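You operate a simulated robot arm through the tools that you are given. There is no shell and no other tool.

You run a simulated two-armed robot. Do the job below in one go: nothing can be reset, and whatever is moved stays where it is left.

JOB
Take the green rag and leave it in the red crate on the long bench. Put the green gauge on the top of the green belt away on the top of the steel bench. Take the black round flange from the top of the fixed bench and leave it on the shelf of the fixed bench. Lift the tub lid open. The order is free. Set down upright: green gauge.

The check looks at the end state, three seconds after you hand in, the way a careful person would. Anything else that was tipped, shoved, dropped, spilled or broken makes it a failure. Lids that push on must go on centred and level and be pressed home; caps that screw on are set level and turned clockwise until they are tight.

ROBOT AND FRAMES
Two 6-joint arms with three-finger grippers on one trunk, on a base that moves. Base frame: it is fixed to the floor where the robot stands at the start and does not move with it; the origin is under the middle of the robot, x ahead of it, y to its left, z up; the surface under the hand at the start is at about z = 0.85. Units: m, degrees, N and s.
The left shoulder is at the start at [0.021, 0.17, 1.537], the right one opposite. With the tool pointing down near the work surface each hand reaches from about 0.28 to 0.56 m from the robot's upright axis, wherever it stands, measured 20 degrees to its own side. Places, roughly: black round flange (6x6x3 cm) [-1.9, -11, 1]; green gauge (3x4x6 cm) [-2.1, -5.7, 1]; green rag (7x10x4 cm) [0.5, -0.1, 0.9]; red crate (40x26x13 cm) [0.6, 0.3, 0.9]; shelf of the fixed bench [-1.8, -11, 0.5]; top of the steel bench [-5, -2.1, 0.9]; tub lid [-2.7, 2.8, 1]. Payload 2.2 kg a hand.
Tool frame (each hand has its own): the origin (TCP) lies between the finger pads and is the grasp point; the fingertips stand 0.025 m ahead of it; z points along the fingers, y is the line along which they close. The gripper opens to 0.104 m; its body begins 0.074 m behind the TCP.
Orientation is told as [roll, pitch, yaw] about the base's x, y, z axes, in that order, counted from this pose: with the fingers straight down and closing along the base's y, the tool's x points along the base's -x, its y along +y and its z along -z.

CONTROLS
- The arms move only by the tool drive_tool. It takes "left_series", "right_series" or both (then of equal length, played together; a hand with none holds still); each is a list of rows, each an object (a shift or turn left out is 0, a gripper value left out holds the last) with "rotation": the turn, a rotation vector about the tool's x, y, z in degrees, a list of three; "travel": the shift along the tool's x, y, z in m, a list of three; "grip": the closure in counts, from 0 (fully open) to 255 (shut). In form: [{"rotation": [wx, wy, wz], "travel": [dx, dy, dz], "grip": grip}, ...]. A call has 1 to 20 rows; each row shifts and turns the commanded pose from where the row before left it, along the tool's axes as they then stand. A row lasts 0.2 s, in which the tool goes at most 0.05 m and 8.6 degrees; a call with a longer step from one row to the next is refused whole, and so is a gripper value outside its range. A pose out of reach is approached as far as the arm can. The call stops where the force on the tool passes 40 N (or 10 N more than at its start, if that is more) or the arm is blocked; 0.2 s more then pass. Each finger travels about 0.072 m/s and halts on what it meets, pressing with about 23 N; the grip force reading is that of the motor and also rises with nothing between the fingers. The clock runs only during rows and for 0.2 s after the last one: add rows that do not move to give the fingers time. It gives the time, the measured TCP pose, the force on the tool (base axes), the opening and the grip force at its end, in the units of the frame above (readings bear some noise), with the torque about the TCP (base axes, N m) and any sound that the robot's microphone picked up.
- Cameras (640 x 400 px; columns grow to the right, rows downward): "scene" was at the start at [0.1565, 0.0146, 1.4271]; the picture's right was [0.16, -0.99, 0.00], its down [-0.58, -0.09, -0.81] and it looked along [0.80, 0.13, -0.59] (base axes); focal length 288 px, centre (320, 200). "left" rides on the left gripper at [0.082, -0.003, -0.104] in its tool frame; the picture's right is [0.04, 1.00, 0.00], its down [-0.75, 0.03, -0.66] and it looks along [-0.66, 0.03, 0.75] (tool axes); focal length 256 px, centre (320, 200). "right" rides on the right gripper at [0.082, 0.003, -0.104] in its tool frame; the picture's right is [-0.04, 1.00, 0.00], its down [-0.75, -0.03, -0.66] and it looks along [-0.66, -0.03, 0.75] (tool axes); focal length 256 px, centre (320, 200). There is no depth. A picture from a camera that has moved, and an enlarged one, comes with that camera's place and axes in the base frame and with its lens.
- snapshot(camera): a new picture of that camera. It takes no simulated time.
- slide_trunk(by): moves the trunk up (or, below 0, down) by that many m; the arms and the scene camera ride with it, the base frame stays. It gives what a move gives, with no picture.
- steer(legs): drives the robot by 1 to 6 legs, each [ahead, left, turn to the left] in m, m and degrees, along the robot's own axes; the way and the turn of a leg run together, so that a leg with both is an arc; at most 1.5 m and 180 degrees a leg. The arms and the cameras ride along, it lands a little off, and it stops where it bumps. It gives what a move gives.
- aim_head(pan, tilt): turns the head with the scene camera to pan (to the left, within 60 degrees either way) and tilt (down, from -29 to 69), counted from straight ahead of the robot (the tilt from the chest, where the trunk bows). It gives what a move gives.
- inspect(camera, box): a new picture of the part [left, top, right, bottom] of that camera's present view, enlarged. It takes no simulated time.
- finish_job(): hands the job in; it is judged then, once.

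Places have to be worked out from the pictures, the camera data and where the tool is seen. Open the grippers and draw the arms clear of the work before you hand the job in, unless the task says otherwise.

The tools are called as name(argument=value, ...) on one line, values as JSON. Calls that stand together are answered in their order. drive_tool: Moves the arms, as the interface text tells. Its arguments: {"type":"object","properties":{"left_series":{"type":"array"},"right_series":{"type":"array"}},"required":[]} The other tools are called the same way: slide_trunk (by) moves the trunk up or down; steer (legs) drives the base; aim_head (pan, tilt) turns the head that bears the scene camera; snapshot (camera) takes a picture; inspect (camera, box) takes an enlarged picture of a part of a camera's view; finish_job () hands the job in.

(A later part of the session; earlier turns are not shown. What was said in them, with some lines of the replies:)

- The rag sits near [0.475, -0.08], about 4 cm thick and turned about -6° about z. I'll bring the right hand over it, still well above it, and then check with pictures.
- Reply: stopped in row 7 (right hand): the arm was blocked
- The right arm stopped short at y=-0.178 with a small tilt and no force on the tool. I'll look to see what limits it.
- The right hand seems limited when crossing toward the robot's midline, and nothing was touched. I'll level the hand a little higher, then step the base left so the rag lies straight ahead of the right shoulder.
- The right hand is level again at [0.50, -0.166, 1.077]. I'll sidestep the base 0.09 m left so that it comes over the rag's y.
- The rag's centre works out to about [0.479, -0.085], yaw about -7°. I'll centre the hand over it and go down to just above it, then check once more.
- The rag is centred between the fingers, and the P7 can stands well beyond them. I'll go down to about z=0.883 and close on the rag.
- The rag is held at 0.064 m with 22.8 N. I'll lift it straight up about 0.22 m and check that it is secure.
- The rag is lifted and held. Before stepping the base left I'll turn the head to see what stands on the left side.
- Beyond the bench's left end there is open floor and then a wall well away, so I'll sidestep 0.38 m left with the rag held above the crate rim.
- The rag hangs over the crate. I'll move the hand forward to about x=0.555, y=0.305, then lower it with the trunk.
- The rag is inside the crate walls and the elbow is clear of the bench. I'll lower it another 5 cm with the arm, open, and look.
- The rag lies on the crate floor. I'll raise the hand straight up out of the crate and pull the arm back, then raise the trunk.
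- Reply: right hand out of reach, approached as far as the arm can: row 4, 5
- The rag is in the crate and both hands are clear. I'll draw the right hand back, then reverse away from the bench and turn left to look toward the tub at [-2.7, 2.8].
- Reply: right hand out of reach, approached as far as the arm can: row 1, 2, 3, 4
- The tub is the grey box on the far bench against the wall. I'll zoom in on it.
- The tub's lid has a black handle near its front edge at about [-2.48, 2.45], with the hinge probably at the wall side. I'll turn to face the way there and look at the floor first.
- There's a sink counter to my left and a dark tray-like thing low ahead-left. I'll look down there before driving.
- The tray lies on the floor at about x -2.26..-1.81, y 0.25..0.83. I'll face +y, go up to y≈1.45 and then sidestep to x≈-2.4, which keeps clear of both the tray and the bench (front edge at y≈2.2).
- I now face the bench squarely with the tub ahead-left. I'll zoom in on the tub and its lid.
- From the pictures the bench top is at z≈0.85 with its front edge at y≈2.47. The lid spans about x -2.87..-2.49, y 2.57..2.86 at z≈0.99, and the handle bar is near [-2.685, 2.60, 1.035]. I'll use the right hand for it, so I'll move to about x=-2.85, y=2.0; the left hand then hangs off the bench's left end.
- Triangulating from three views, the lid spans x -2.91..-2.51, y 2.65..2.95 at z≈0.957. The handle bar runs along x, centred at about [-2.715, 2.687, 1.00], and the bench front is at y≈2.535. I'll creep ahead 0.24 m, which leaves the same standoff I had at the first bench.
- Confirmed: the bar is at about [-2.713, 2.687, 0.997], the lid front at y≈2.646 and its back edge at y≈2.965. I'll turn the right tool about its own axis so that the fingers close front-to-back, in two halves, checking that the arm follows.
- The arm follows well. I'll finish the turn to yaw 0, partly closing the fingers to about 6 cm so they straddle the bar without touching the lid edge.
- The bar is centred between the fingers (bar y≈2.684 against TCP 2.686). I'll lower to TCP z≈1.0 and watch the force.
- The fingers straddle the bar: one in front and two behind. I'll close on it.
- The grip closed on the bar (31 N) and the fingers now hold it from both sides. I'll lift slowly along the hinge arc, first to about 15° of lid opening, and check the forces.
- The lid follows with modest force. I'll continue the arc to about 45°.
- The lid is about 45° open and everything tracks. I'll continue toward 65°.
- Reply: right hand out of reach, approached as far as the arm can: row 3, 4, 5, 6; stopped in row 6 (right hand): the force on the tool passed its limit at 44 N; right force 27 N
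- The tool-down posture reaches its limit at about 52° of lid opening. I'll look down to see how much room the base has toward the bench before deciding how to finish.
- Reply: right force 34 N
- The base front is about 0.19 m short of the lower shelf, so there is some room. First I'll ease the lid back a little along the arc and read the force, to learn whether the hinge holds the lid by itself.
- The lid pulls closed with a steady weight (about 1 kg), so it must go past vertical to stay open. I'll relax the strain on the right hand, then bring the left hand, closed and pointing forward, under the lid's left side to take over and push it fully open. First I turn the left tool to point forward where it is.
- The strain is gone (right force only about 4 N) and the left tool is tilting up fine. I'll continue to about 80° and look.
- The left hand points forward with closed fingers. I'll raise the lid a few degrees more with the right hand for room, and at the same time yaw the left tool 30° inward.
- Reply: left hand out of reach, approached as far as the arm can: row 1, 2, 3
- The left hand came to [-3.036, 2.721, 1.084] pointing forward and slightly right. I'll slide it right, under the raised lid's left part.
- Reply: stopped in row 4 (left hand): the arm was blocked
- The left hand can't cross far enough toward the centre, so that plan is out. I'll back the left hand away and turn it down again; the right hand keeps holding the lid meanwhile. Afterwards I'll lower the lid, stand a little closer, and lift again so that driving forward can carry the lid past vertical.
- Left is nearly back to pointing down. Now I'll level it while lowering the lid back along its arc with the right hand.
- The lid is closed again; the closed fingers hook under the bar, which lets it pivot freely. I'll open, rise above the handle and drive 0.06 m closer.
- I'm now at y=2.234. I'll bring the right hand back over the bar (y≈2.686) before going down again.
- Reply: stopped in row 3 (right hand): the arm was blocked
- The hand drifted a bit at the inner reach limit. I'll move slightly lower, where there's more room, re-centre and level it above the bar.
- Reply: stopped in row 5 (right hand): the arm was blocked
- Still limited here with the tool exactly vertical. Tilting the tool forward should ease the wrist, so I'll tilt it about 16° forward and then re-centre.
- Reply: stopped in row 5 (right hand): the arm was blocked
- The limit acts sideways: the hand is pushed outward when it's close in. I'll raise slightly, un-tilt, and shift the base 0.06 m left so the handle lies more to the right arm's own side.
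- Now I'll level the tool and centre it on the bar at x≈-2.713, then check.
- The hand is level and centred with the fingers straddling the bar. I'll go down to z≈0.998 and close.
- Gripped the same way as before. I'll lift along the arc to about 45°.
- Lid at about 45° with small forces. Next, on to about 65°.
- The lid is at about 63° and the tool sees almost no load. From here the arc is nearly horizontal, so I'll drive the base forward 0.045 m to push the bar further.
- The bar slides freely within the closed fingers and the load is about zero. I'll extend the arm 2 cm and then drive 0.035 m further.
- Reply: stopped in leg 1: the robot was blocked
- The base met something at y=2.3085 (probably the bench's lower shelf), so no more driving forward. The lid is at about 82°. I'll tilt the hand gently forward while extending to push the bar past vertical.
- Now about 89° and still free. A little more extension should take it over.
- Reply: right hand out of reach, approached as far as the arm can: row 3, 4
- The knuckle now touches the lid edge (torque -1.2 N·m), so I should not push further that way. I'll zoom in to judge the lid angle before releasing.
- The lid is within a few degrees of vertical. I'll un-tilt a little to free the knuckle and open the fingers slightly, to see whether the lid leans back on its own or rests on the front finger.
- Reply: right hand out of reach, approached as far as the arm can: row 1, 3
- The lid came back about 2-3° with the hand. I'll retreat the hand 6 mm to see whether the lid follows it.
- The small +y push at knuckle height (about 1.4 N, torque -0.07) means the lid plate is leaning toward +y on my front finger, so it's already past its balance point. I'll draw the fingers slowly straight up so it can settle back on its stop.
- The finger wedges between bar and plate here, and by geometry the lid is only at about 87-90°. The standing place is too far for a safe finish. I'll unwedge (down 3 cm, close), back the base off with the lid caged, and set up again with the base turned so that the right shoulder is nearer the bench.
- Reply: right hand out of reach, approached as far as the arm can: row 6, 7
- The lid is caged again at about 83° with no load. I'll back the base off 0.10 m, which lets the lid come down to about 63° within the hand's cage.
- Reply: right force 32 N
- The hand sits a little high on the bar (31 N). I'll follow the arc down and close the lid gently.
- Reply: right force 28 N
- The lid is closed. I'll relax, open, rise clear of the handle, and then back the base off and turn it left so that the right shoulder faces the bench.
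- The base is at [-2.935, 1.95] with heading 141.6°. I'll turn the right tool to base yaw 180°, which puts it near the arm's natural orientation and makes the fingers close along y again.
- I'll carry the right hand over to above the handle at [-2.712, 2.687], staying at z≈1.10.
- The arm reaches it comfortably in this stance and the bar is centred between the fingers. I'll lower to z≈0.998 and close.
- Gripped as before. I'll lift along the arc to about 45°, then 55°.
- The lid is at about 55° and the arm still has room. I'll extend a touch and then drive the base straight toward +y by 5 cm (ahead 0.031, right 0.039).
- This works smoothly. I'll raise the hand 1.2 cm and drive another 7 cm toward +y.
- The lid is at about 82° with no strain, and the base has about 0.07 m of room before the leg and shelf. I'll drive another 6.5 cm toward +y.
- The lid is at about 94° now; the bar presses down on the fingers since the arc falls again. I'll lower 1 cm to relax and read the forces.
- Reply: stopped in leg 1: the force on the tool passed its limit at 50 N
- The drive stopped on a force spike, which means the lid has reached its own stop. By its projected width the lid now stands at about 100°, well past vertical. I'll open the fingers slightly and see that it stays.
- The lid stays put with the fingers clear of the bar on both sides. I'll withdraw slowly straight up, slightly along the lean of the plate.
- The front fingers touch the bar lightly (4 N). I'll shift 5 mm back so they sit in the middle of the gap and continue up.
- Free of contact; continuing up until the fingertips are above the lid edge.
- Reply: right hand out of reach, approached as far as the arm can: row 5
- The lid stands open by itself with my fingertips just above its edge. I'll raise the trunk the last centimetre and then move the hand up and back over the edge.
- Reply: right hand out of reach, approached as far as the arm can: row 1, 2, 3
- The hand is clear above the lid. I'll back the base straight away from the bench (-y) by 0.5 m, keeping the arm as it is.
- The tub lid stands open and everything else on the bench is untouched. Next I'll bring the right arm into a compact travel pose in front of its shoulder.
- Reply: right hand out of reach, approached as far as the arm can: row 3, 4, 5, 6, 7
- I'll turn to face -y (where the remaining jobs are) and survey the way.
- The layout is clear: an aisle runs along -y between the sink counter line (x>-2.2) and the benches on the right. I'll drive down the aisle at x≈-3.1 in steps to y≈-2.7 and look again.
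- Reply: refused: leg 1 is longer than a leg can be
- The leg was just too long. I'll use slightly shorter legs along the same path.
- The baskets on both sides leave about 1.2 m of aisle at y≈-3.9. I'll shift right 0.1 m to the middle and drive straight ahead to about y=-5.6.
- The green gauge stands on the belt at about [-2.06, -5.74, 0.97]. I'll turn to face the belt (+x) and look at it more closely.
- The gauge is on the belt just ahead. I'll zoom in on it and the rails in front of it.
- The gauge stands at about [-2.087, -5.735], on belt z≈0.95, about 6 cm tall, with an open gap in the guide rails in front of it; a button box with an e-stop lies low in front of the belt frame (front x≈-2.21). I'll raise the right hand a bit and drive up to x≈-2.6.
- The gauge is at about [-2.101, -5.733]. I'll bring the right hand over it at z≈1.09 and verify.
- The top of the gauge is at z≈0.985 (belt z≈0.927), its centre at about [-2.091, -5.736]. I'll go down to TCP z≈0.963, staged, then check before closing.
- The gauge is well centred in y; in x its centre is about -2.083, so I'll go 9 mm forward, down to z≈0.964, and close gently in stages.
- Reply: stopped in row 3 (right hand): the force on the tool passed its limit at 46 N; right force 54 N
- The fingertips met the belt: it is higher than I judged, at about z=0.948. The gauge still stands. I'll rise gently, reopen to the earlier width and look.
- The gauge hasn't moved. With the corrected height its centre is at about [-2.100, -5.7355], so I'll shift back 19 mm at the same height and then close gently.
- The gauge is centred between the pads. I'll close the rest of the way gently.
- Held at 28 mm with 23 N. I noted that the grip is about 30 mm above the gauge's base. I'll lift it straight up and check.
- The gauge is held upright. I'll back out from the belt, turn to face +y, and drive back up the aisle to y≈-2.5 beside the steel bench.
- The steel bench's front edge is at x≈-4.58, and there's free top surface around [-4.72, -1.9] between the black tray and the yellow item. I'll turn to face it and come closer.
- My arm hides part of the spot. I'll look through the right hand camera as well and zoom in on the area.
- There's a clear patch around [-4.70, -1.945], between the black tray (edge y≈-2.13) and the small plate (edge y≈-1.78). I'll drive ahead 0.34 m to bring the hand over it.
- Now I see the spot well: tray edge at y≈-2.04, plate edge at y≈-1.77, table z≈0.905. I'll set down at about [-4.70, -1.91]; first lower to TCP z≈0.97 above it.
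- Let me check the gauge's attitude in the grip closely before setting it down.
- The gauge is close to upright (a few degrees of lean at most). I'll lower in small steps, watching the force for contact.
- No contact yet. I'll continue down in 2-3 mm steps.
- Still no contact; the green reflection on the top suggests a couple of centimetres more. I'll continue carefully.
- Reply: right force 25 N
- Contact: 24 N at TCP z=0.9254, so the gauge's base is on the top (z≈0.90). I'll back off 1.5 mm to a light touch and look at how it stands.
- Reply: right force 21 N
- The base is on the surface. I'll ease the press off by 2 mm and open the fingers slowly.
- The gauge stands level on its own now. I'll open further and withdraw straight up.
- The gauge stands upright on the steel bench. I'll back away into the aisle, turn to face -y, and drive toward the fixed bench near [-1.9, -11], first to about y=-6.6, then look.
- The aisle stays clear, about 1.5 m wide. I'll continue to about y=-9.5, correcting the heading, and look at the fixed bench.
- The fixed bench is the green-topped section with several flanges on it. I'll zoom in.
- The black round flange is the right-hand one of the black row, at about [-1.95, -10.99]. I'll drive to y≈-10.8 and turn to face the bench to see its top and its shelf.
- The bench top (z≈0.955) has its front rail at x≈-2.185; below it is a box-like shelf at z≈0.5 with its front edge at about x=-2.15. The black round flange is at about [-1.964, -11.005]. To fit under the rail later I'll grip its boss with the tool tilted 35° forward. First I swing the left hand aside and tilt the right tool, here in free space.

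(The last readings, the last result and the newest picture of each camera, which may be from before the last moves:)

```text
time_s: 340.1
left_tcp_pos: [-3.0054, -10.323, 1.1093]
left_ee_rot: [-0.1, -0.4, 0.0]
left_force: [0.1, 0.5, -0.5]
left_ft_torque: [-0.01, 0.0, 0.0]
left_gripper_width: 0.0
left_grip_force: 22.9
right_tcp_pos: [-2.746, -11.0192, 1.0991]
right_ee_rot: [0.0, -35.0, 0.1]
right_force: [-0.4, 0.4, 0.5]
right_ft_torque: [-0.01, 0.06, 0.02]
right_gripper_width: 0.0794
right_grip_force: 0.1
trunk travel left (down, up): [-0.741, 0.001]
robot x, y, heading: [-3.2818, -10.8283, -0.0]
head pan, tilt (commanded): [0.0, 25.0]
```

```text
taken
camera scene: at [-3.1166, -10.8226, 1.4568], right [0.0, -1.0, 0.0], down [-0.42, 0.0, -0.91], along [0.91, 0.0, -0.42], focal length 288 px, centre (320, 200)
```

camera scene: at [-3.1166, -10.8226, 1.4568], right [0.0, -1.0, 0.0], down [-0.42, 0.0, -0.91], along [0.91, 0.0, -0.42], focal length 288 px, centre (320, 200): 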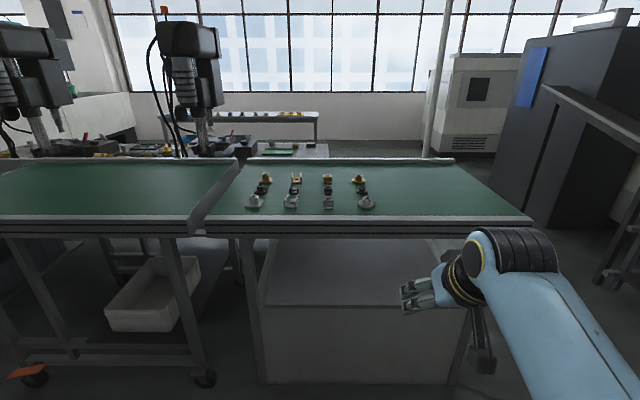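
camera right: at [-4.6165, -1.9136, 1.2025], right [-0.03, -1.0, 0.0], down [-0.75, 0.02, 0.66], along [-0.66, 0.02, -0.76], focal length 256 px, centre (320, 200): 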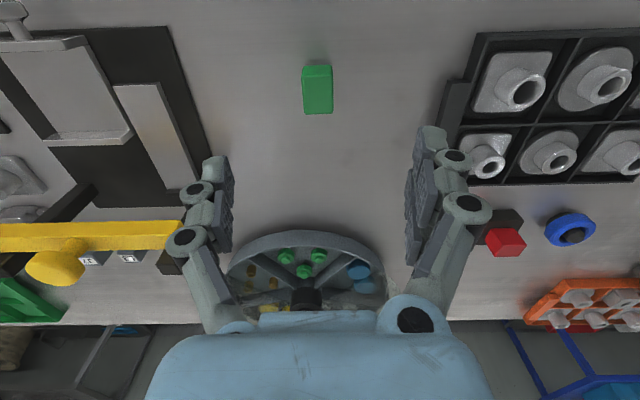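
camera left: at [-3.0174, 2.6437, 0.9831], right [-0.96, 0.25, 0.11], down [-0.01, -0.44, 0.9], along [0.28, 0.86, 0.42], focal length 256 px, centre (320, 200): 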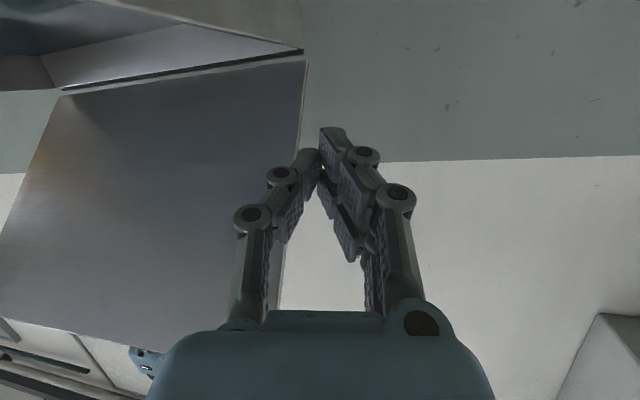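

The left hand is out of the way and the right tool is tilted 35°. I'll drive ahead 0.71 m so the right hand comes over the parts at z≈1.10.

steer(legs=[[0.71, 0, 0]])

aim_head(pan=-15, tilt=40)

snapshot(camera="scene")

snapshot(camera="right")

```text
time_s: 344.0
left_tcp_pos: [-2.3022, -10.3189, 1.1091]
left_ee_rot: [-0.1, -0.4, 0.2]
left_force: [0.6, 0.3, -0.1]
left_ft_torque: [-0.03, 0.03, 0.0]
left_gripper_width: 0.0
left_grip_force: 22.9
right_tcp_pos: [-2.0413, -11.0126, 1.0972]
right_ee_rot: [0.0, -35.0, 0.3]
right_force: [0.3, 0.4, 0.4]
right_ft_torque: [-0.03, 0.03, -0.03]
right_gripper_width: 0.0799
right_grip_force: 0.1
trunk travel left (down, up): [-0.741, 0.001]
robot x, y, heading: [-2.5741, -10.8207, 0.4]
head pan, tilt (commanded): [0.0, 25.0]
```

```text
time_s: 344.8
left_tcp_pos: [-2.3017, -10.3177, 1.1093]
left_ee_rot: [0.0, -0.5, 0.2]
left_force: [0.1, -0.4, -0.2]
left_ft_torque: [0.0, -0.01, -0.02]
left_gripper_width: 0.0
left_grip_force: 22.8
right_tcp_pos: [-2.0409, -11.013, 1.0983]
right_ee_rot: [-0.1, -35.0, 0.4]
right_force: [0.5, 0.3, 0.9]
right_ft_torque: [-0.02, 0.01, 0.0]
right_gripper_width: 0.0795
right_grip_force: 0.0
trunk travel left (down, up): [-0.741, 0.001]
robot x, y, heading: [-2.572, -10.8223, 0.4]
head pan, tilt (commanded): [-15.0, 40.0]
```

```text
taken
camera scene: at [-2.4221, -10.8402, 1.4336], right [-0.25, -0.97, 0.0], down [-0.62, 0.16, -0.77], along [0.74, -0.19, -0.64], focal length 288 px, centre (320, 200)
```

scene: 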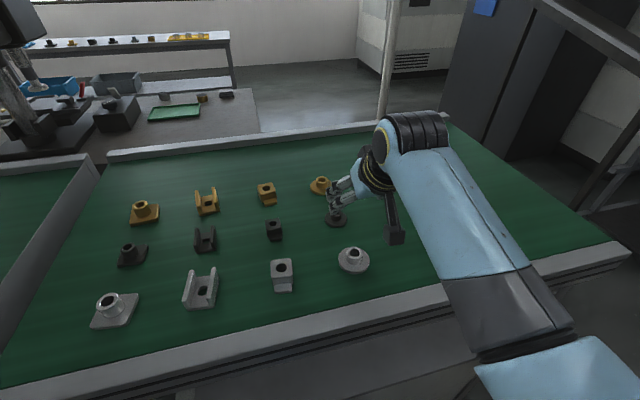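

```text
taken
camera right: at [-2.1666, -11.0111, 1.1369], right [0.03, 1.0, 0.02], down [0.24, -0.03, 0.97], along [0.97, -0.02, -0.24], focal length 256 px, centre (320, 200)
```

right: 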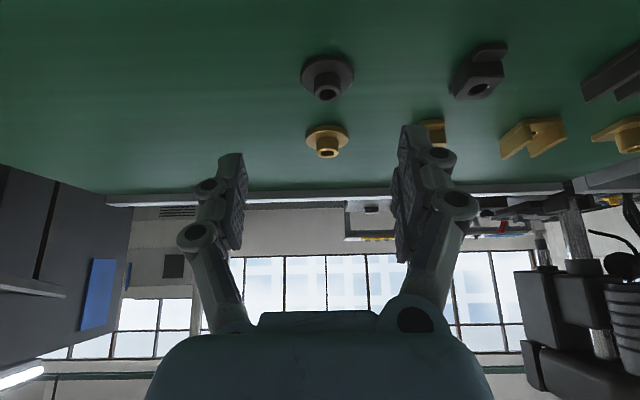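

The black round flange is centred at about [-1.945, -11.005] on the top (z≈0.95). I'll move to a pre-grasp 8 cm back along the tilted tool axis and check the alignment.

drive_tool(right_series=[{"travel": [-0.0025, 0.004, 0.0313]}, {"travel": [-0.0025, 0.004, 0.0313]}, {}])

snapshot(camera="right")

inspect(camera="scene", box=[260, 150, 440, 290])

```text
time_s: 345.6
left_tcp_pos: [-2.3037, -10.3183, 1.1096]
left_ee_rot: [0.0, -0.4, 0.1]
left_force: [-0.8, 0.1, -0.2]
left_ft_torque: [0.0, -0.01, 0.0]
left_gripper_width: 0.0
left_grip_force: 22.9
right_tcp_pos: [-2.0011, -11.006, 1.0517]
right_ee_rot: [-0.1, -35.0, 0.5]
right_force: [-0.2, -0.5, -0.2]
right_ft_torque: [-0.01, 0.0, 0.02]
right_gripper_width: 0.0796
right_grip_force: 0.1
trunk travel left (down, up): [-0.741, 0.001]
robot x, y, heading: [-2.5742, -10.8172, 0.1]
head pan, tilt (commanded): [-15.0, 40.0]
```

```text
taken
camera right: at [-2.127, -11.0037, 1.0896], right [0.03, 1.0, 0.02], down [0.24, -0.03, 0.97], along [0.97, -0.02, -0.24], focal length 256 px, centre (320, 200)
```

right: 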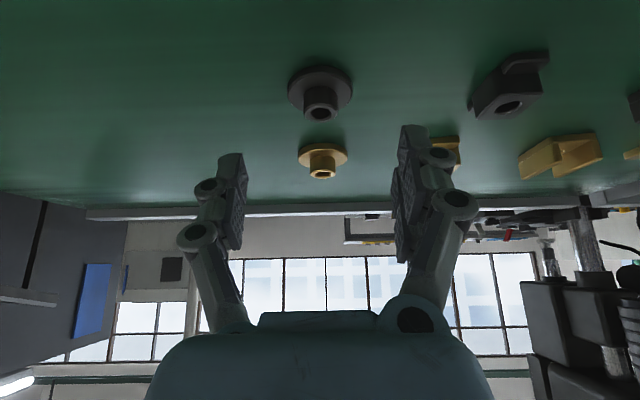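

```text
2.86 times, centred on (350, 220) of scene
camera zoom: at [-2.4228, -10.8402, 1.4337], right [-0.25, -0.97, 0.0], down [-0.62, 0.16, -0.77], along [0.74, -0.19, -0.64], focal length 823 px, centre (234, 143)
```

zoom: 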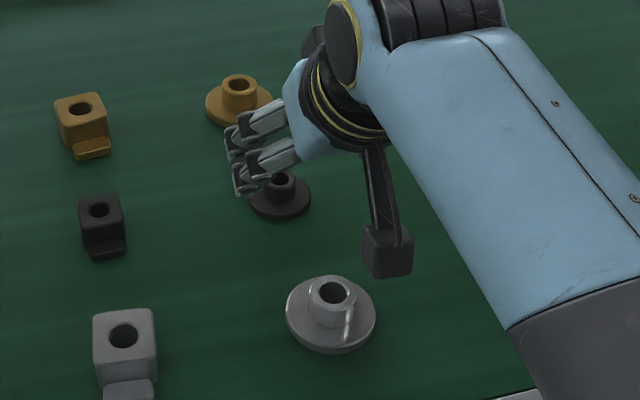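

Refined: flange centre at about [-1.954, -11.0035]. I'll advance along the tool axis toward a TCP of [-1.965, -11.0035, 0.988], with about 2 cm clearance of the camera over the grey flange.

drive_tool(right_series=[{"travel": [0.004, 0.001, 0.036], "grip": 100}, {"travel": [0.004, 0.001, 0.02]}, {"travel": [0, 0, 0.015]}, {}, {}])

snapshot(camera="right")

inspect(camera="scene", box=[260, 150, 440, 290])

```text
time_s: 346.8
left_tcp_pos: [-2.3033, -10.3183, 1.1099]
left_ee_rot: [-0.1, -0.4, 0.2]
left_force: [0.7, -0.2, 0.6]
left_ft_torque: [-0.02, 0.03, 0.02]
left_gripper_width: 0.0
left_grip_force: 22.6
right_tcp_pos: [-1.9662, -11.0031, 0.9891]
right_ee_rot: [-0.1, -35.0, 0.4]
right_force: [0.4, -0.1, 0.2]
right_ft_torque: [0.01, -0.01, -0.03]
right_gripper_width: 0.0632
right_grip_force: 0.1
trunk travel left (down, up): [-0.741, 0.001]
robot x, y, heading: [-2.5751, -10.8231, 0.2]
head pan, tilt (commanded): [-15.0, 40.0]
```

```text
taken
camera right: at [-2.0926, -11.0006, 1.0275], right [0.03, 1.0, 0.02], down [0.24, -0.03, 0.97], along [0.97, -0.02, -0.24], focal length 256 px, centre (320, 200)
```

right: 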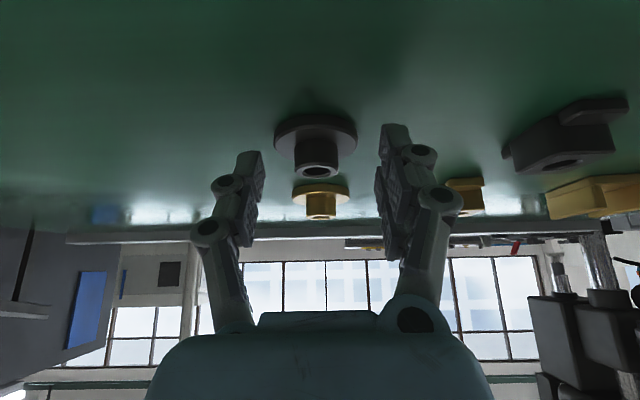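

```text
2.86 times, centred on (350, 220) of scene
camera zoom: at [-2.4221, -10.8403, 1.4336], right [-0.25, -0.97, 0.0], down [-0.62, 0.16, -0.77], along [0.74, -0.19, -0.64], focal length 823 px, centre (234, 143)
```

zoom: 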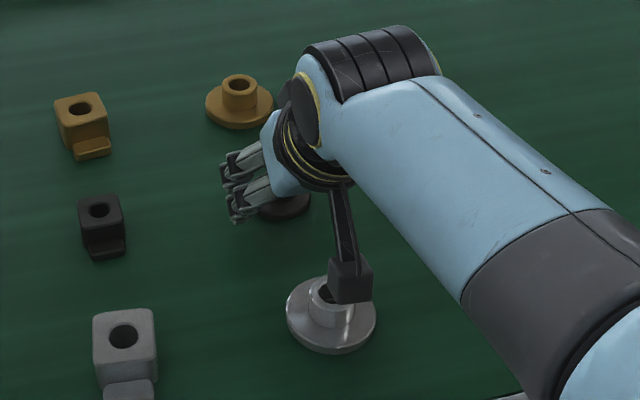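

The boss lies centred between the fingers but near the tips. I'll advance 8 mm more along the tool axis and close in stages.

drive_tool(right_series=[{"travel": [0.001, 0, 0.004]}, {"travel": [0, 0, 0.004]}, {}, {"grip": 140}, {"grip": 165}, {"grip": 180}, {"grip": 195}, {"grip": 255}, {}, {}, {}])

snapshot(camera="right")

inspect(camera="scene", box=[260, 150, 440, 290])

```text
time_s: 349.1
left_tcp_pos: [-2.3042, -10.3178, 1.1092]
left_ee_rot: [-0.1, -0.5, 0.2]
left_force: [0.0, -0.6, 0.6]
left_ft_torque: [0.02, 0.0, 0.0]
left_gripper_width: 0.0
left_grip_force: 22.5
right_tcp_pos: [-1.9629, -11.0036, 0.9812]
right_ee_rot: [-0.1, -35.1, 0.3]
right_force: [1.5, -4.0, 17.8]
right_ft_torque: [-0.15, 0.0, -0.02]
right_gripper_width: 0.03
right_grip_force: 22.9
trunk travel left (down, up): [-0.741, 0.001]
robot x, y, heading: [-2.5749, -10.8238, 0.4]
head pan, tilt (commanded): [-15.0, 40.0]
```

```text
taken
camera right: at [-2.0894, -11.0009, 1.0203], right [0.03, 1.0, 0.02], down [0.24, -0.03, 0.97], along [0.97, -0.02, -0.24], focal length 256 px, centre (320, 200)
```

right: 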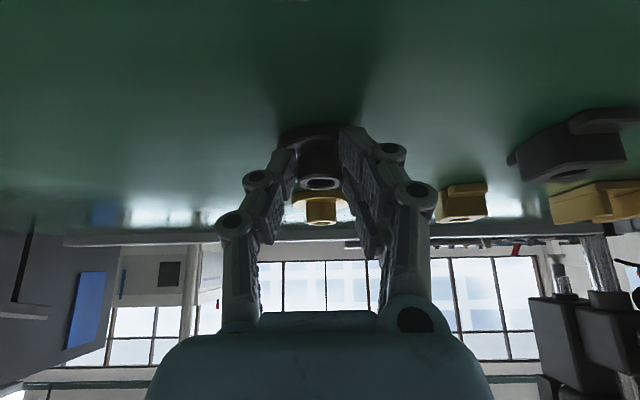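

```text
2.86 times, centred on (350, 220) of scene
camera zoom: at [-2.4236, -10.8403, 1.4338], right [-0.25, -0.97, 0.0], down [-0.62, 0.16, -0.77], along [0.74, -0.19, -0.64], focal length 823 px, centre (234, 143)
```

zoom: 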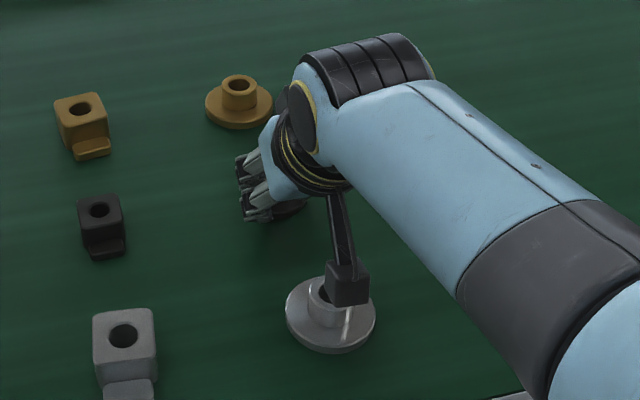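

Gripped on the boss at 30 mm with 23 N. I'll lift straight up, slowly at first, and check that it comes along level.

drive_tool(right_series=[{"travel": [-0.0057, 0, -0.0082]}, {"travel": [-0.0115, 0, -0.0164]}, {"travel": [-0.017, 0, -0.0246]}, {"travel": [-0.02, 0, -0.0287]}, {"travel": [-0.02, 0, -0.0287]}, {}])

snapshot(camera="right")

snapshot(camera="scene")

```text
time_s: 350.6
left_tcp_pos: [-2.3034, -10.3188, 1.1093]
left_ee_rot: [-0.1, -0.3, 0.2]
left_force: [0.3, -1.0, -0.4]
left_ft_torque: [0.01, 0.01, -0.01]
left_gripper_width: 0.0001
left_grip_force: 23.3
right_tcp_pos: [-1.9617, -11.0007, 1.1119]
right_ee_rot: [-0.1, -34.9, 0.4]
right_force: [0.2, -0.5, -1.8]
right_ft_torque: [-0.02, 0.01, 0.02]
right_gripper_width: 0.0298
right_grip_force: 23.0
trunk travel left (down, up): [-0.741, 0.001]
robot x, y, heading: [-2.5717, -10.8197, 0.7]
head pan, tilt (commanded): [-15.0, 40.0]
```

```text
taken
camera right: at [-2.088, -10.9987, 1.1487], right [0.03, 1.0, 0.02], down [0.24, -0.03, 0.97], along [0.97, -0.02, -0.24], focal length 256 px, centre (320, 200)
```

right: 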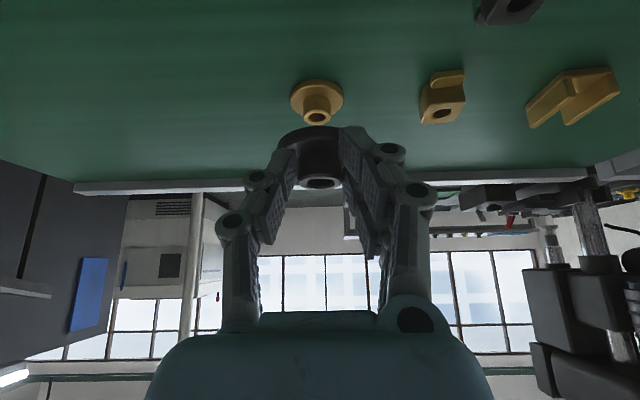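

```text
taken
camera scene: at [-2.4217, -10.8405, 1.4335], right [-0.25, -0.97, 0.0], down [-0.62, 0.16, -0.77], along [0.74, -0.19, -0.64], focal length 288 px, centre (320, 200)
```

scene: 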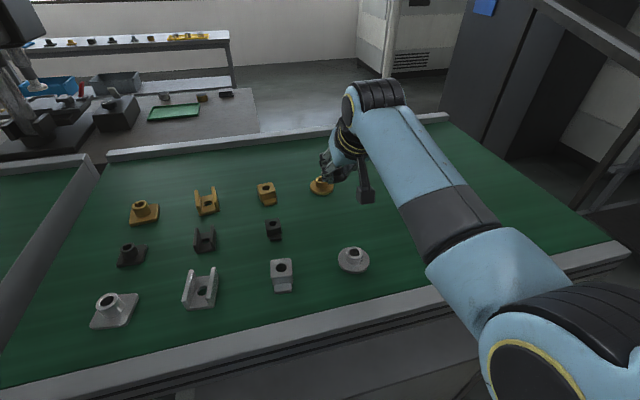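

The flange is held level and the other parts are undisturbed. I'll back off 0.45 m so both hands are clear of the bench, then lower the trunk by 0.5 m for the shelf.

steer(legs=[[-0.45, 0, -0.6]])

slide_trunk(by=-0.5)

aim_head(pan=-10, tilt=20)

snapshot(camera="scene")

snapshot(camera="right")

```text
time_s: 353.3
left_tcp_pos: [-2.7533, -10.3208, 1.1088]
left_ee_rot: [-0.1, -0.4, -0.4]
left_force: [-0.4, 0.3, -0.2]
left_ft_torque: [0.0, -0.02, -0.03]
left_gripper_width: 0.0
left_grip_force: 22.7
right_tcp_pos: [-2.4191, -11.0075, 1.1104]
right_ee_rot: [0.1, -34.9, -0.2]
right_force: [0.3, 0.7, -1.0]
right_ft_torque: [-0.03, 0.05, 0.02]
right_gripper_width: 0.0295
right_grip_force: 22.7
trunk travel left (down, up): [-0.741, 0.001]
robot x, y, heading: [-3.0303, -10.8219, -0.3]
head pan, tilt (commanded): [-15.0, 40.0]
```

```text
refused: -0.5 is not a number from -0.4 to 0.4
```

```text
time_s: 354.1
left_tcp_pos: [-2.7523, -10.3214, 1.1089]
left_ee_rot: [0.0, -0.3, -0.4]
left_force: [0.1, -0.3, 0.0]
left_ft_torque: [0.0, 0.0, -0.03]
left_gripper_width: 0.0
left_grip_force: 22.8
right_tcp_pos: [-2.4192, -11.0085, 1.1104]
right_ee_rot: [0.0, -34.9, -0.2]
right_force: [-0.2, -0.2, -1.5]
right_ft_torque: [-0.01, 0.06, 0.0]
right_gripper_width: 0.0296
right_grip_force: 22.9
trunk travel left (down, up): [-0.741, 0.001]
robot x, y, heading: [-3.0303, -10.8191, -0.1]
head pan, tilt (commanded): [-10.0, 20.0]
```

```text
taken
camera scene: at [-2.868, -10.8368, 1.4648], right [-0.18, -0.98, 0.0], down [-0.34, 0.06, -0.94], along [0.92, -0.17, -0.34], focal length 288 px, centre (320, 200)
```

scene: 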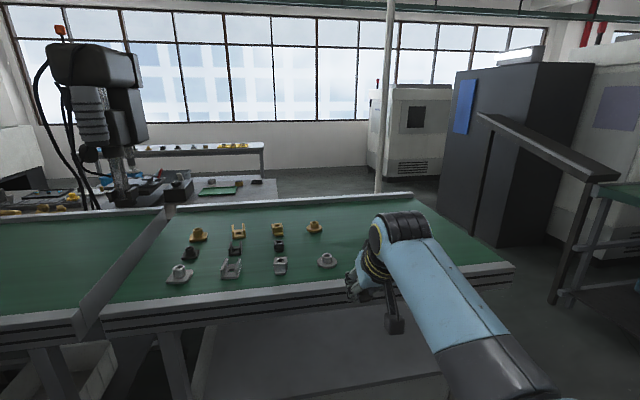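

```text
taken
camera right: at [-2.5455, -11.0044, 1.1485], right [0.04, 1.0, 0.02], down [0.24, -0.03, 0.97], along [0.97, -0.03, -0.24], focal length 256 px, centre (320, 200)
```

right: 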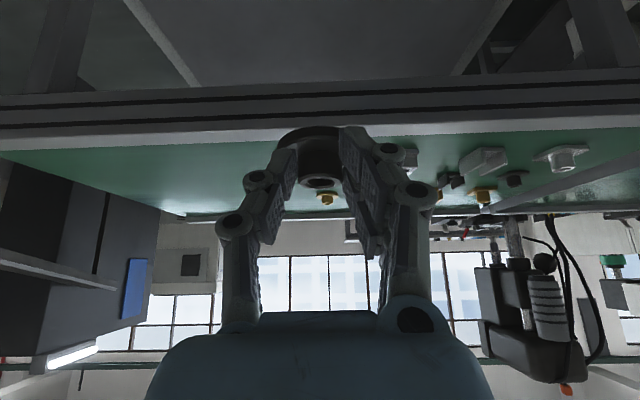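

The trunk moves at most 0.4 m per call, so I'll lower it in two calls; the hand is 0.2 m clear of the rail.

slide_trunk(by=-0.4)

slide_trunk(by=-0.1)

snapshot(camera="scene")

snapshot(camera="right")

```text
time_s: 357.9
left_tcp_pos: [-2.7673, -10.3223, 0.6898]
left_ee_rot: [-0.1, 4.1, -0.4]
left_force: [0.0, 0.3, 0.6]
left_ft_torque: [0.0, 0.03, -0.01]
left_gripper_width: 0.0
left_grip_force: 22.9
right_tcp_pos: [-2.4193, -11.0077, 0.7111]
right_ee_rot: [0.0, -35.0, -0.2]
right_force: [0.5, -0.1, -1.6]
right_ft_torque: [0.01, 0.06, 0.01]
right_gripper_width: 0.0295
right_grip_force: 23.3
trunk travel left (down, up): [-0.341, 0.401]
robot x, y, heading: [-3.0289, -10.8178, -0.3]
head pan, tilt (commanded): [-10.0, 20.0]
```

```text
time_s: 359.3
left_tcp_pos: [-2.7841, -10.3233, 0.5721]
left_ee_rot: [-0.1, 8.5, -0.4]
left_force: [-0.7, 0.7, 0.3]
left_ft_torque: [0.01, 0.01, 0.0]
left_gripper_width: 0.0
left_grip_force: 23.0
right_tcp_pos: [-2.4188, -11.0074, 0.6104]
right_ee_rot: [0.1, -35.0, -0.2]
right_force: [0.5, 0.4, -1.1]
right_ft_torque: [-0.01, 0.05, 0.04]
right_gripper_width: 0.0293
right_grip_force: 22.5
trunk travel left (down, up): [-0.241, 0.501]
robot x, y, heading: [-3.0254, -10.8191, -0.0]
head pan, tilt (commanded): [-10.0, 20.0]
```

```text
taken
camera scene: at [-2.8552, -10.837, 0.9557], right [-0.18, -0.98, 0.0], down [-0.34, 0.06, -0.94], along [0.92, -0.17, -0.34], focal length 288 px, centre (320, 200)
```

scene: 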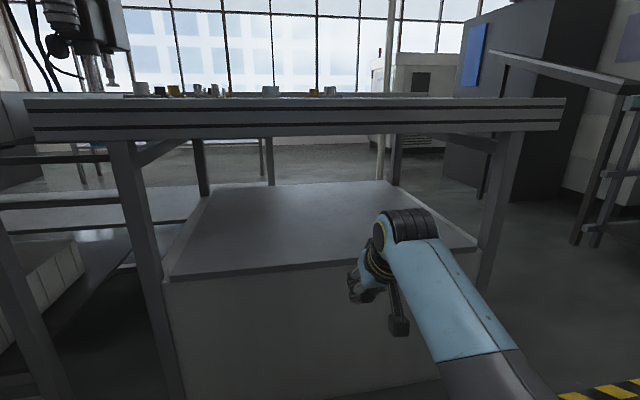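

```text
taken
camera right: at [-2.5459, -11.0046, 0.6491], right [0.04, 1.0, 0.02], down [0.24, -0.03, 0.97], along [0.97, -0.03, -0.24], focal length 256 px, centre (320, 200)
```

right: 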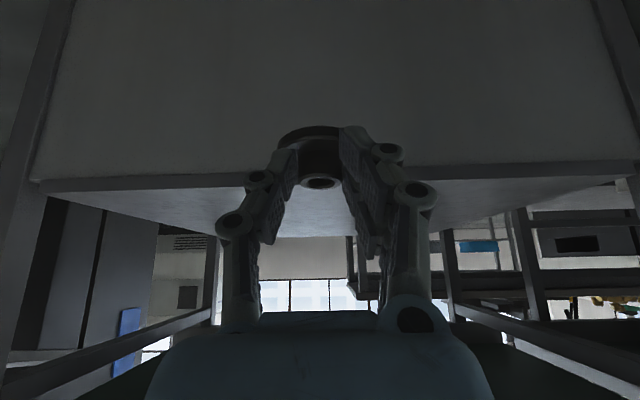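

The left arm's pose drifted as the trunk went down (it may be touching the robot's own base), so I'll look at it before going on.

aim_head(pan=55, tilt=50)

snapshot(camera="scene")

snapshot(camera="left")

```text
time_s: 360.6
left_tcp_pos: [-2.7842, -10.3218, 0.5721]
left_ee_rot: [-0.1, 8.5, -0.4]
left_force: [-0.6, -0.6, -0.4]
left_ft_torque: [0.04, 0.01, -0.03]
left_gripper_width: 0.0001
left_grip_force: 23.3
right_tcp_pos: [-2.42, -11.0068, 0.6089]
right_ee_rot: [0.0, -35.1, -0.2]
right_force: [-1.1, 0.4, -1.4]
right_ft_torque: [0.04, 0.09, 0.02]
right_gripper_width: 0.029
right_grip_force: 23.1
trunk travel left (down, up): [-0.241, 0.501]
robot x, y, heading: [-3.0293, -10.821, -0.1]
head pan, tilt (commanded): [55.0, 50.0]
```

```text
taken
camera scene: at [-2.9021, -10.7575, 0.91], right [0.82, -0.58, 0.0], down [-0.44, -0.63, -0.64], along [0.37, 0.52, -0.77], focal length 288 px, centre (320, 200)
```

scene: 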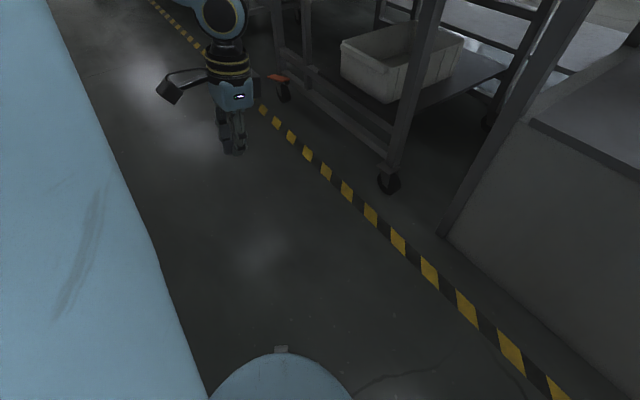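

```text
taken
camera left: at [-2.8507, -10.3247, 0.6879], right [-0.03, 1.0, 0.0], down [0.84, 0.03, 0.54], along [0.54, 0.02, -0.84], focal length 256 px, centre (320, 200)
```

left: 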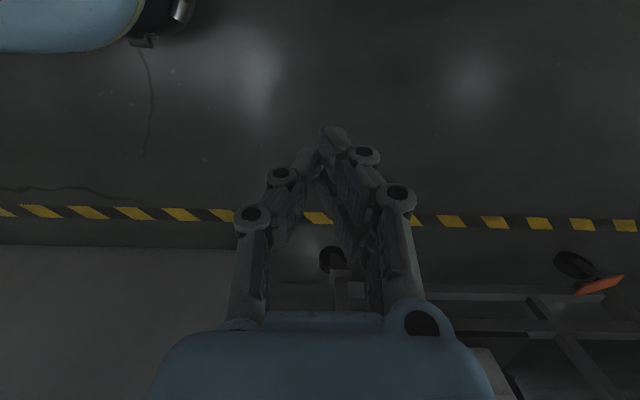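

I'll raise the left hand a little and re-level it so that nothing is pressed.

drive_tool(left_series=[{"travel": [0, 0, -0.04]}, {"travel": [-0.02, 0, -0.04], "rotation": [0, -4, 0]}, {"travel": [-0.02, 0, -0.03], "rotation": [0, -4.5, 0]}, {}, {}])

```text
time_s: 361.8
left_tcp_pos: [-2.7456, -10.3724, 0.6014]
left_ee_rot: [-0.1, 1.5, -0.4]
left_force: [0.5, 0.5, 0.0]
left_ft_torque: [0.02, -0.02, 0.0]
left_gripper_width: 0.0
left_grip_force: 22.7
left hand out of reach, approached as far as the arm can: row 1, 2, 3
right_tcp_pos: [-2.4193, -11.0078, 0.611]
right_ee_rot: [0.0, -35.0, -0.1]
right_force: [0.2, -1.0, -3.0]
right_ft_torque: [0.01, 0.06, -0.01]
right_gripper_width: 0.0294
right_grip_force: 23.4
trunk travel left (down, up): [-0.241, 0.501]
robot x, y, heading: [-3.0273, -10.8191, -0.1]
head pan, tilt (commanded): [55.0, 50.0]
```

The left arm is at rest and clear. From two views the shelf surface is at z≈0.538 with its front edge at x≈-2.19, and the rail's underside is at z≈0.865. I'll drive forward 0.31 m, carrying the flange about 4 cm above the shelf.

aim_head(pan=-20, tilt=25)

steer(legs=[[0.2, 0, 0]])

snapshot(camera="scene")

snapshot(camera="right")

```text
time_s: 363.3
left_tcp_pos: [-2.7468, -10.3726, 0.6018]
left_ee_rot: [-0.2, 1.5, -0.4]
left_force: [0.2, -0.1, -0.2]
left_ft_torque: [0.01, 0.01, -0.02]
left_gripper_width: 0.0002
left_grip_force: 22.6
right_tcp_pos: [-2.4195, -11.0074, 0.6111]
right_ee_rot: [0.0, -35.0, -0.1]
right_force: [0.4, -0.1, -1.8]
right_ft_torque: [-0.02, 0.09, -0.02]
right_gripper_width: 0.0291
right_grip_force: 23.2
trunk travel left (down, up): [-0.241, 0.501]
robot x, y, heading: [-3.0303, -10.8203, -0.3]
head pan, tilt (commanded): [-20.0, 25.0]
```

```text
time_s: 364.9
left_tcp_pos: [-2.5472, -10.3732, 0.6022]
left_ee_rot: [-0.1, 1.6, -0.4]
left_force: [0.0, -0.2, -0.3]
left_ft_torque: [0.01, 0.03, 0.02]
left_gripper_width: 0.0
left_grip_force: 23.3
right_tcp_pos: [-2.2199, -11.009, 0.6099]
right_ee_rot: [0.0, -34.9, -0.4]
right_force: [0.3, 0.3, -2.0]
right_ft_torque: [-0.05, 0.02, 0.04]
right_gripper_width: 0.029
right_grip_force: 23.4
trunk travel left (down, up): [-0.241, 0.501]
robot x, y, heading: [-2.8324, -10.8219, -0.4]
head pan, tilt (commanded): [-20.0, 25.0]
```

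```text
taken
camera scene: at [-2.6608, -10.8532, 0.9474], right [-0.35, -0.94, 0.0], down [-0.4, 0.15, -0.91], along [0.85, -0.31, -0.42], focal length 288 px, centre (320, 200)
```

scene: 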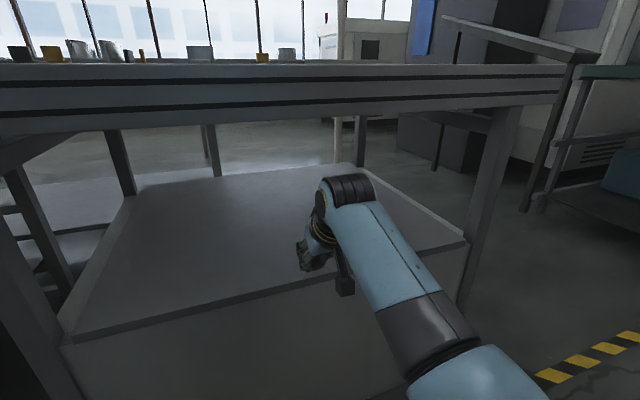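

```text
taken
camera right: at [-2.3468, -11.0057, 0.6482], right [0.04, 1.0, 0.02], down [0.24, -0.03, 0.97], along [0.97, -0.03, -0.24], focal length 256 px, centre (320, 200)
```

right: 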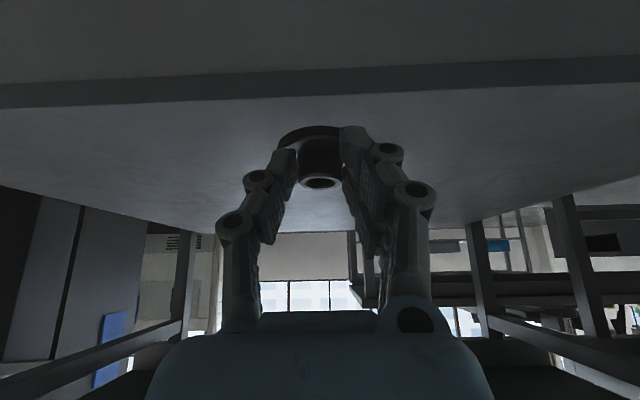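

Shelf z≈0.54 and front edge x≈-2.20 are confirmed. I'll drive another 0.10 m and lower to just above the shelf.

steer(legs=[[0.105, 0, 0]])

drive_tool(right_series=[{"travel": [0.0086, 0, 0.0123]}, {"travel": [0.0057, 0, 0.0082]}, {}])

snapshot(camera="right")

inspect(camera="scene", box=[220, 140, 420, 300])

```text
time_s: 366.1
left_tcp_pos: [-2.4389, -10.3744, 0.6013]
left_ee_rot: [-0.1, 1.6, -0.5]
left_force: [1.1, 0.6, 1.1]
left_ft_torque: [-0.01, 0.02, 0.01]
left_gripper_width: 0.0
left_grip_force: 22.8
right_tcp_pos: [-2.1134, -11.0107, 0.6092]
right_ee_rot: [0.0, -34.8, -0.2]
right_force: [-0.5, 0.7, -1.9]
right_ft_torque: [-0.01, 0.05, 0.0]
right_gripper_width: 0.0291
right_grip_force: 23.2
trunk travel left (down, up): [-0.241, 0.501]
robot x, y, heading: [-2.7245, -10.822, -0.5]
head pan, tilt (commanded): [-20.0, 25.0]
```

```text
time_s: 366.9
left_tcp_pos: [-2.4395, -10.3743, 0.6012]
left_ee_rot: [-0.2, 1.4, -0.5]
left_force: [0.2, 0.4, -0.2]
left_ft_torque: [-0.01, 0.01, 0.01]
left_gripper_width: 0.0002
left_grip_force: 23.4
right_tcp_pos: [-2.1124, -11.0109, 0.5847]
right_ee_rot: [0.0, -34.9, -0.3]
right_force: [0.7, 0.4, -1.6]
right_ft_torque: [0.01, 0.07, 0.0]
right_gripper_width: 0.0288
right_grip_force: 22.8
trunk travel left (down, up): [-0.241, 0.501]
robot x, y, heading: [-2.7207, -10.8217, 0.1]
head pan, tilt (commanded): [-20.0, 25.0]
```

```text
taken
camera right: at [-2.2394, -11.0067, 0.6234], right [0.04, 1.0, 0.02], down [0.24, -0.03, 0.97], along [0.97, -0.03, -0.24], focal length 256 px, centre (320, 200)
```

right: 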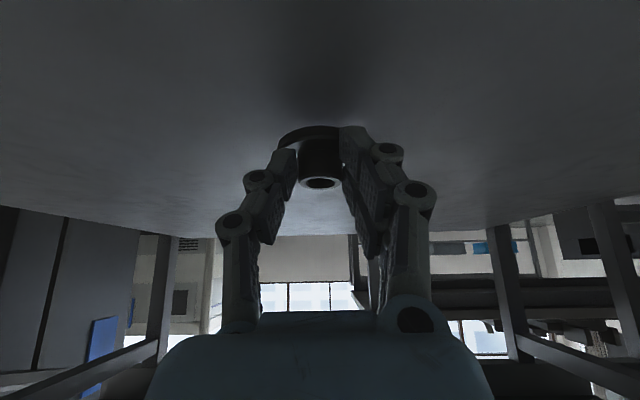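

```text
2.50 times, centred on (320, 220) of scene
camera zoom: at [-2.554, -10.854, 0.9475], right [-0.35, -0.94, 0.0], down [-0.4, 0.15, -0.91], along [0.85, -0.32, -0.42], focal length 720 px, centre (320, 150)
```

zoom: 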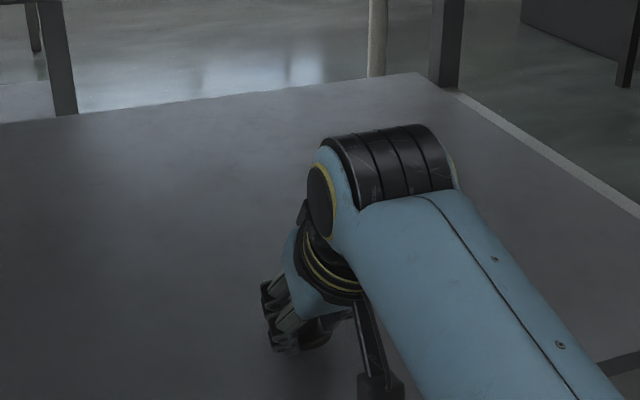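

The flange is about 1.4 cm above the shelf and about 9 cm inside its edge. I'll lower in small steps until the force shows contact.

drive_tool(right_series=[{"travel": [0.0029, 0, 0.0041]}, {"travel": [0.0017, 0, 0.0025]}, {}])

drive_tool(right_series=[{"travel": [0.0011, 0, 0.0016]}, {"travel": [0.0011, 0, 0.0016]}, {}])

drive_tool(right_series=[{"travel": [0.0011, 0, 0.0016]}, {}])

```text
time_s: 367.7
left_tcp_pos: [-2.4388, -10.374, 0.6022]
left_ee_rot: [-0.1, 1.5, -0.5]
left_force: [0.1, -0.9, 0.6]
left_ft_torque: [0.0, 0.0, 0.02]
left_gripper_width: 0.0
left_grip_force: 23.4
right_tcp_pos: [-2.1132, -11.01, 0.5748]
right_ee_rot: [0.0, -34.8, -0.4]
right_force: [0.9, -0.7, -1.4]
right_ft_torque: [0.0, 0.08, -0.02]
right_gripper_width: 0.0289
right_grip_force: 22.8
trunk travel left (down, up): [-0.241, 0.501]
robot x, y, heading: [-2.7237, -10.8245, -0.3]
head pan, tilt (commanded): [-20.0, 25.0]
```

```text
time_s: 368.5
left_tcp_pos: [-2.4398, -10.3731, 0.6025]
left_ee_rot: [-0.2, 1.5, -0.6]
left_force: [0.4, -0.1, 0.2]
left_ft_torque: [0.02, -0.02, -0.05]
left_gripper_width: 0.0
left_grip_force: 22.4
right_tcp_pos: [-2.1139, -11.0105, 0.5755]
right_ee_rot: [-0.1, -35.2, -0.3]
right_force: [-5.3, -1.6, 10.9]
right_ft_torque: [-0.16, 0.24, -0.01]
right_gripper_width: 0.029
right_grip_force: 23.2
trunk travel left (down, up): [-0.241, 0.501]
robot x, y, heading: [-2.7246, -10.8215, -0.4]
head pan, tilt (commanded): [-20.0, 25.0]
```

```text
time_s: 369.1
left_tcp_pos: [-2.4397, -10.3752, 0.6021]
left_ee_rot: [-0.1, 1.4, -0.5]
left_force: [-1.4, 0.2, 0.1]
left_ft_torque: [-0.05, 0.02, 0.0]
left_gripper_width: 0.0
left_grip_force: 23.1
right_tcp_pos: [-2.1129, -11.01, 0.5739]
right_ee_rot: [-0.1, -35.3, -0.4]
right_force: [-2.2, -1.8, 18.5]
right_ft_torque: [-0.04, 0.16, 0.0]
right_gripper_width: 0.0289
right_grip_force: 23.0
trunk travel left (down, up): [-0.241, 0.501]
robot x, y, heading: [-2.7243, -10.8225, -0.4]
head pan, tilt (commanded): [-20.0, 25.0]
```

The flange is on the shelf (18 N). I'll ease off 1.5 mm, open slowly, and look.

drive_tool(right_series=[{"travel": [-0.0009, 0, -0.0014]}, {}, {"grip": 185}, {"grip": 175}, {"grip": 165}, {"grip": 150}, {"grip": 130}, {"grip": 100}, {}, {}])

snapshot(camera="right")

```text
time_s: 371.3
left_tcp_pos: [-2.4393, -10.3733, 0.6024]
left_ee_rot: [-0.1, 1.4, -0.5]
left_force: [0.4, -0.5, -1.0]
left_ft_torque: [0.02, 0.02, 0.0]
left_gripper_width: 0.0
left_grip_force: 22.7
right_tcp_pos: [-2.1141, -11.0081, 0.5728]
right_ee_rot: [0.0, -35.0, -0.3]
right_force: [-0.1, -0.5, 0.1]
right_ft_torque: [0.03, -0.01, -0.01]
right_gripper_width: 0.0632
right_grip_force: 0.1
trunk travel left (down, up): [-0.241, 0.501]
robot x, y, heading: [-2.7248, -10.8262, -0.3]
head pan, tilt (commanded): [-20.0, 25.0]
```

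```text
taken
camera right: at [-2.2403, -11.006, 0.6114], right [0.04, 1.0, 0.02], down [0.24, -0.03, 0.97], along [0.97, -0.03, -0.24], focal length 256 px, centre (320, 200)
```

right: 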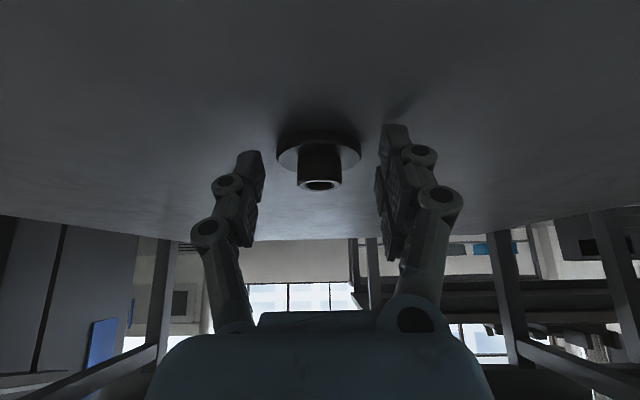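

The flange rests flat on the shelf and the fingers are clear. I'll withdraw back along the tool axis, then reverse the base.

drive_tool(right_series=[{"travel": [0, 0, -0.015]}, {"travel": [0, 0, -0.025]}, {"travel": [0, 0, -0.03]}, {}])

snapshot(camera="right")

steer(legs=[[-0.45, 0, 0]])

aim_head(pan=-10, tilt=20)

snapshot(camera="scene")

```text
time_s: 372.3
left_tcp_pos: [-2.4402, -10.3746, 0.6018]
left_ee_rot: [-0.2, 1.5, -0.4]
left_force: [0.0, 0.3, 0.1]
left_ft_torque: [0.01, -0.01, 0.02]
left_gripper_width: 0.0001
left_grip_force: 22.9
right_tcp_pos: [-2.1464, -11.0186, 0.639]
right_ee_rot: [-1.4, -36.0, 0.3]
right_force: [-0.4, 0.3, -0.4]
right_ft_torque: [0.0, 0.04, 0.0]
right_gripper_width: 0.063
right_grip_force: 0.2
trunk travel left (down, up): [-0.241, 0.501]
robot x, y, heading: [-2.7261, -10.8235, -0.3]
head pan, tilt (commanded): [-20.0, 25.0]
```

```text
taken
camera right: at [-2.2733, -11.0135, 0.6753], right [0.04, 1.0, 0.0], down [0.22, -0.01, 0.97], along [0.97, -0.04, -0.22], focal length 256 px, centre (320, 200)
```

right: 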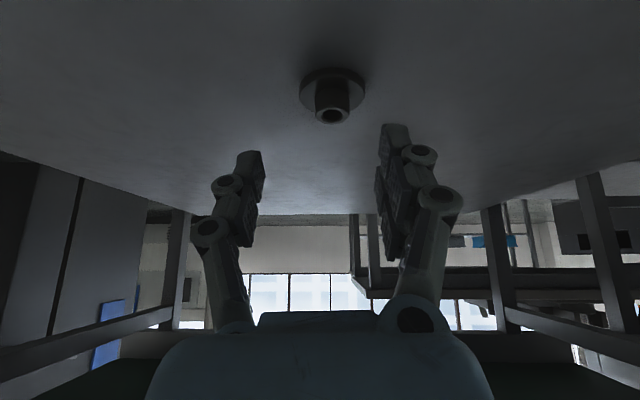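

```text
time_s: 375.0
left_tcp_pos: [-2.8845, -10.371, 0.6017]
left_ee_rot: [-0.1, 1.5, -0.8]
left_force: [-0.2, 0.2, -0.4]
left_ft_torque: [-0.01, 0.04, -0.02]
left_gripper_width: 0.0
left_grip_force: 23.0
right_tcp_pos: [-2.5984, -11.0169, 0.6353]
right_ee_rot: [-1.5, -35.4, 0.1]
right_force: [-0.6, 0.6, 0.2]
right_ft_torque: [-0.02, -0.02, -0.01]
right_gripper_width: 0.0632
right_grip_force: 0.0
trunk travel left (down, up): [-0.241, 0.501]
robot x, y, heading: [-3.1721, -10.8194, -0.6]
head pan, tilt (commanded): [-20.0, 25.0]
```

```text
time_s: 375.7
left_tcp_pos: [-2.8844, -10.3712, 0.6013]
left_ee_rot: [-0.2, 1.5, -0.7]
left_force: [0.1, -0.5, 0.7]
left_ft_torque: [0.01, -0.03, 0.0]
left_gripper_width: 0.0
left_grip_force: 22.8
right_tcp_pos: [-2.5979, -11.0192, 0.6349]
right_ee_rot: [-1.6, -35.5, 0.2]
right_force: [0.3, 0.2, 0.5]
right_ft_torque: [-0.01, -0.01, -0.01]
right_gripper_width: 0.0631
right_grip_force: 0.0
trunk travel left (down, up): [-0.241, 0.501]
robot x, y, heading: [-3.172, -10.8152, -0.7]
head pan, tilt (commanded): [-10.0, 20.0]
```

```text
taken
camera scene: at [-2.9965, -10.8358, 0.9556], right [-0.18, -0.98, 0.0], down [-0.34, 0.06, -0.94], along [0.92, -0.17, -0.34], focal length 288 px, centre (320, 200)
```

scene: 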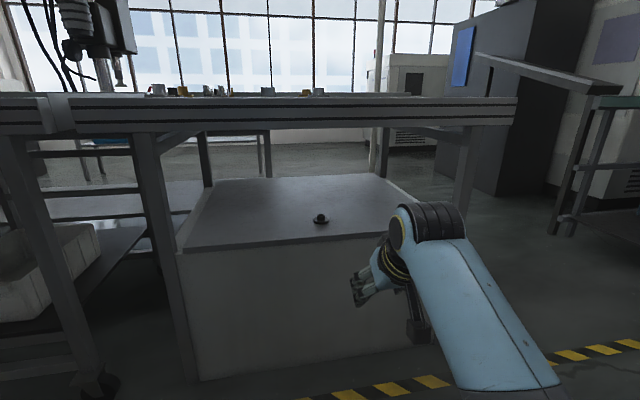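

The flange sits flat on the shelf and the bench parts are undisturbed. All four jobs are done, so I'll open both grippers fully; both arms are clear of the work.

drive_tool(left_series=[{"grip": 0}, {}, {}, {}, {}, {}], right_series=[{"grip": 0}, {}, {}, {}, {}, {}])

inspect(camera="scene", box=[240, 170, 400, 270])

```text
time_s: 377.1
left_tcp_pos: [-2.8854, -10.3719, 0.603]
left_ee_rot: [-0.1, 1.5, -0.8]
left_force: [0.2, 0.3, 0.8]
left_ft_torque: [0.0, 0.01, 0.01]
left_gripper_width: 0.1041
left_grip_force: 0.0
right_tcp_pos: [-2.6001, -11.0186, 0.6339]
right_ee_rot: [-1.6, -35.6, 0.1]
right_force: [0.1, -0.6, -0.2]
right_ft_torque: [0.02, 0.0, -0.02]
right_gripper_width: 0.1041
right_grip_force: 0.0
trunk travel left (down, up): [-0.241, 0.501]
robot x, y, heading: [-3.1694, -10.819, -0.5]
head pan, tilt (commanded): [-10.0, 20.0]
```

```text
4.00 times, centred on (320, 220) of scene
camera zoom: at [-2.9965, -10.8358, 0.9556], right [-0.18, -0.98, 0.0], down [-0.34, 0.06, -0.94], along [0.92, -0.17, -0.34], focal length 1152 px, centre (320, 120)
```

zoom: 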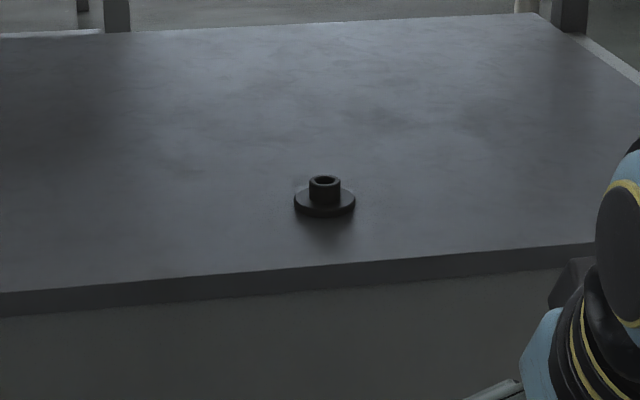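

The rag is in the crate and the gauge stands upright on the steel bench. The black round flange lies flat on the shelf, and the tub lid was standing open past vertical when I left it. Both grippers are open and clear, so I'm handing the job in.

finish_job()

```text
The job is handed in.
```

I finished all four parts and handed the job in. I have not seen a check result.

- **Green rag:** it lies on the floor of the red crate on the long bench.
- **Green gauge:** it stands upright on the top of the steel bench, at about [-4.70, -1.91].
- **Black round flange:** it lies flat on the shelf of the fixed bench, a little way in from the front edge.
- **Tub lid:** it stands open, leaning past vertical at about 100 degrees, and stayed there after I let go. I did not go back to look at it again.

Some things did not go cleanly:

- **Lid:** it took two attempts. I lowered it shut after the first and opened it from a different standing position.
- **Bench contact:** on the first lid attempt the base was stopped while driving toward the tub bench, probably by its lower shelf or a leg. The bench and its items looked unmoved afterwards.
- **Lid stop:** on the second lid attempt the lid hit its own stop with a brief force of about 50 N.
- **Belt contact:** while reaching for the gauge, the fingertips pressed on the green belt with about 50 N before I backed off. The gauge did not move.

Both grippers are open and the arms are clear of the work.
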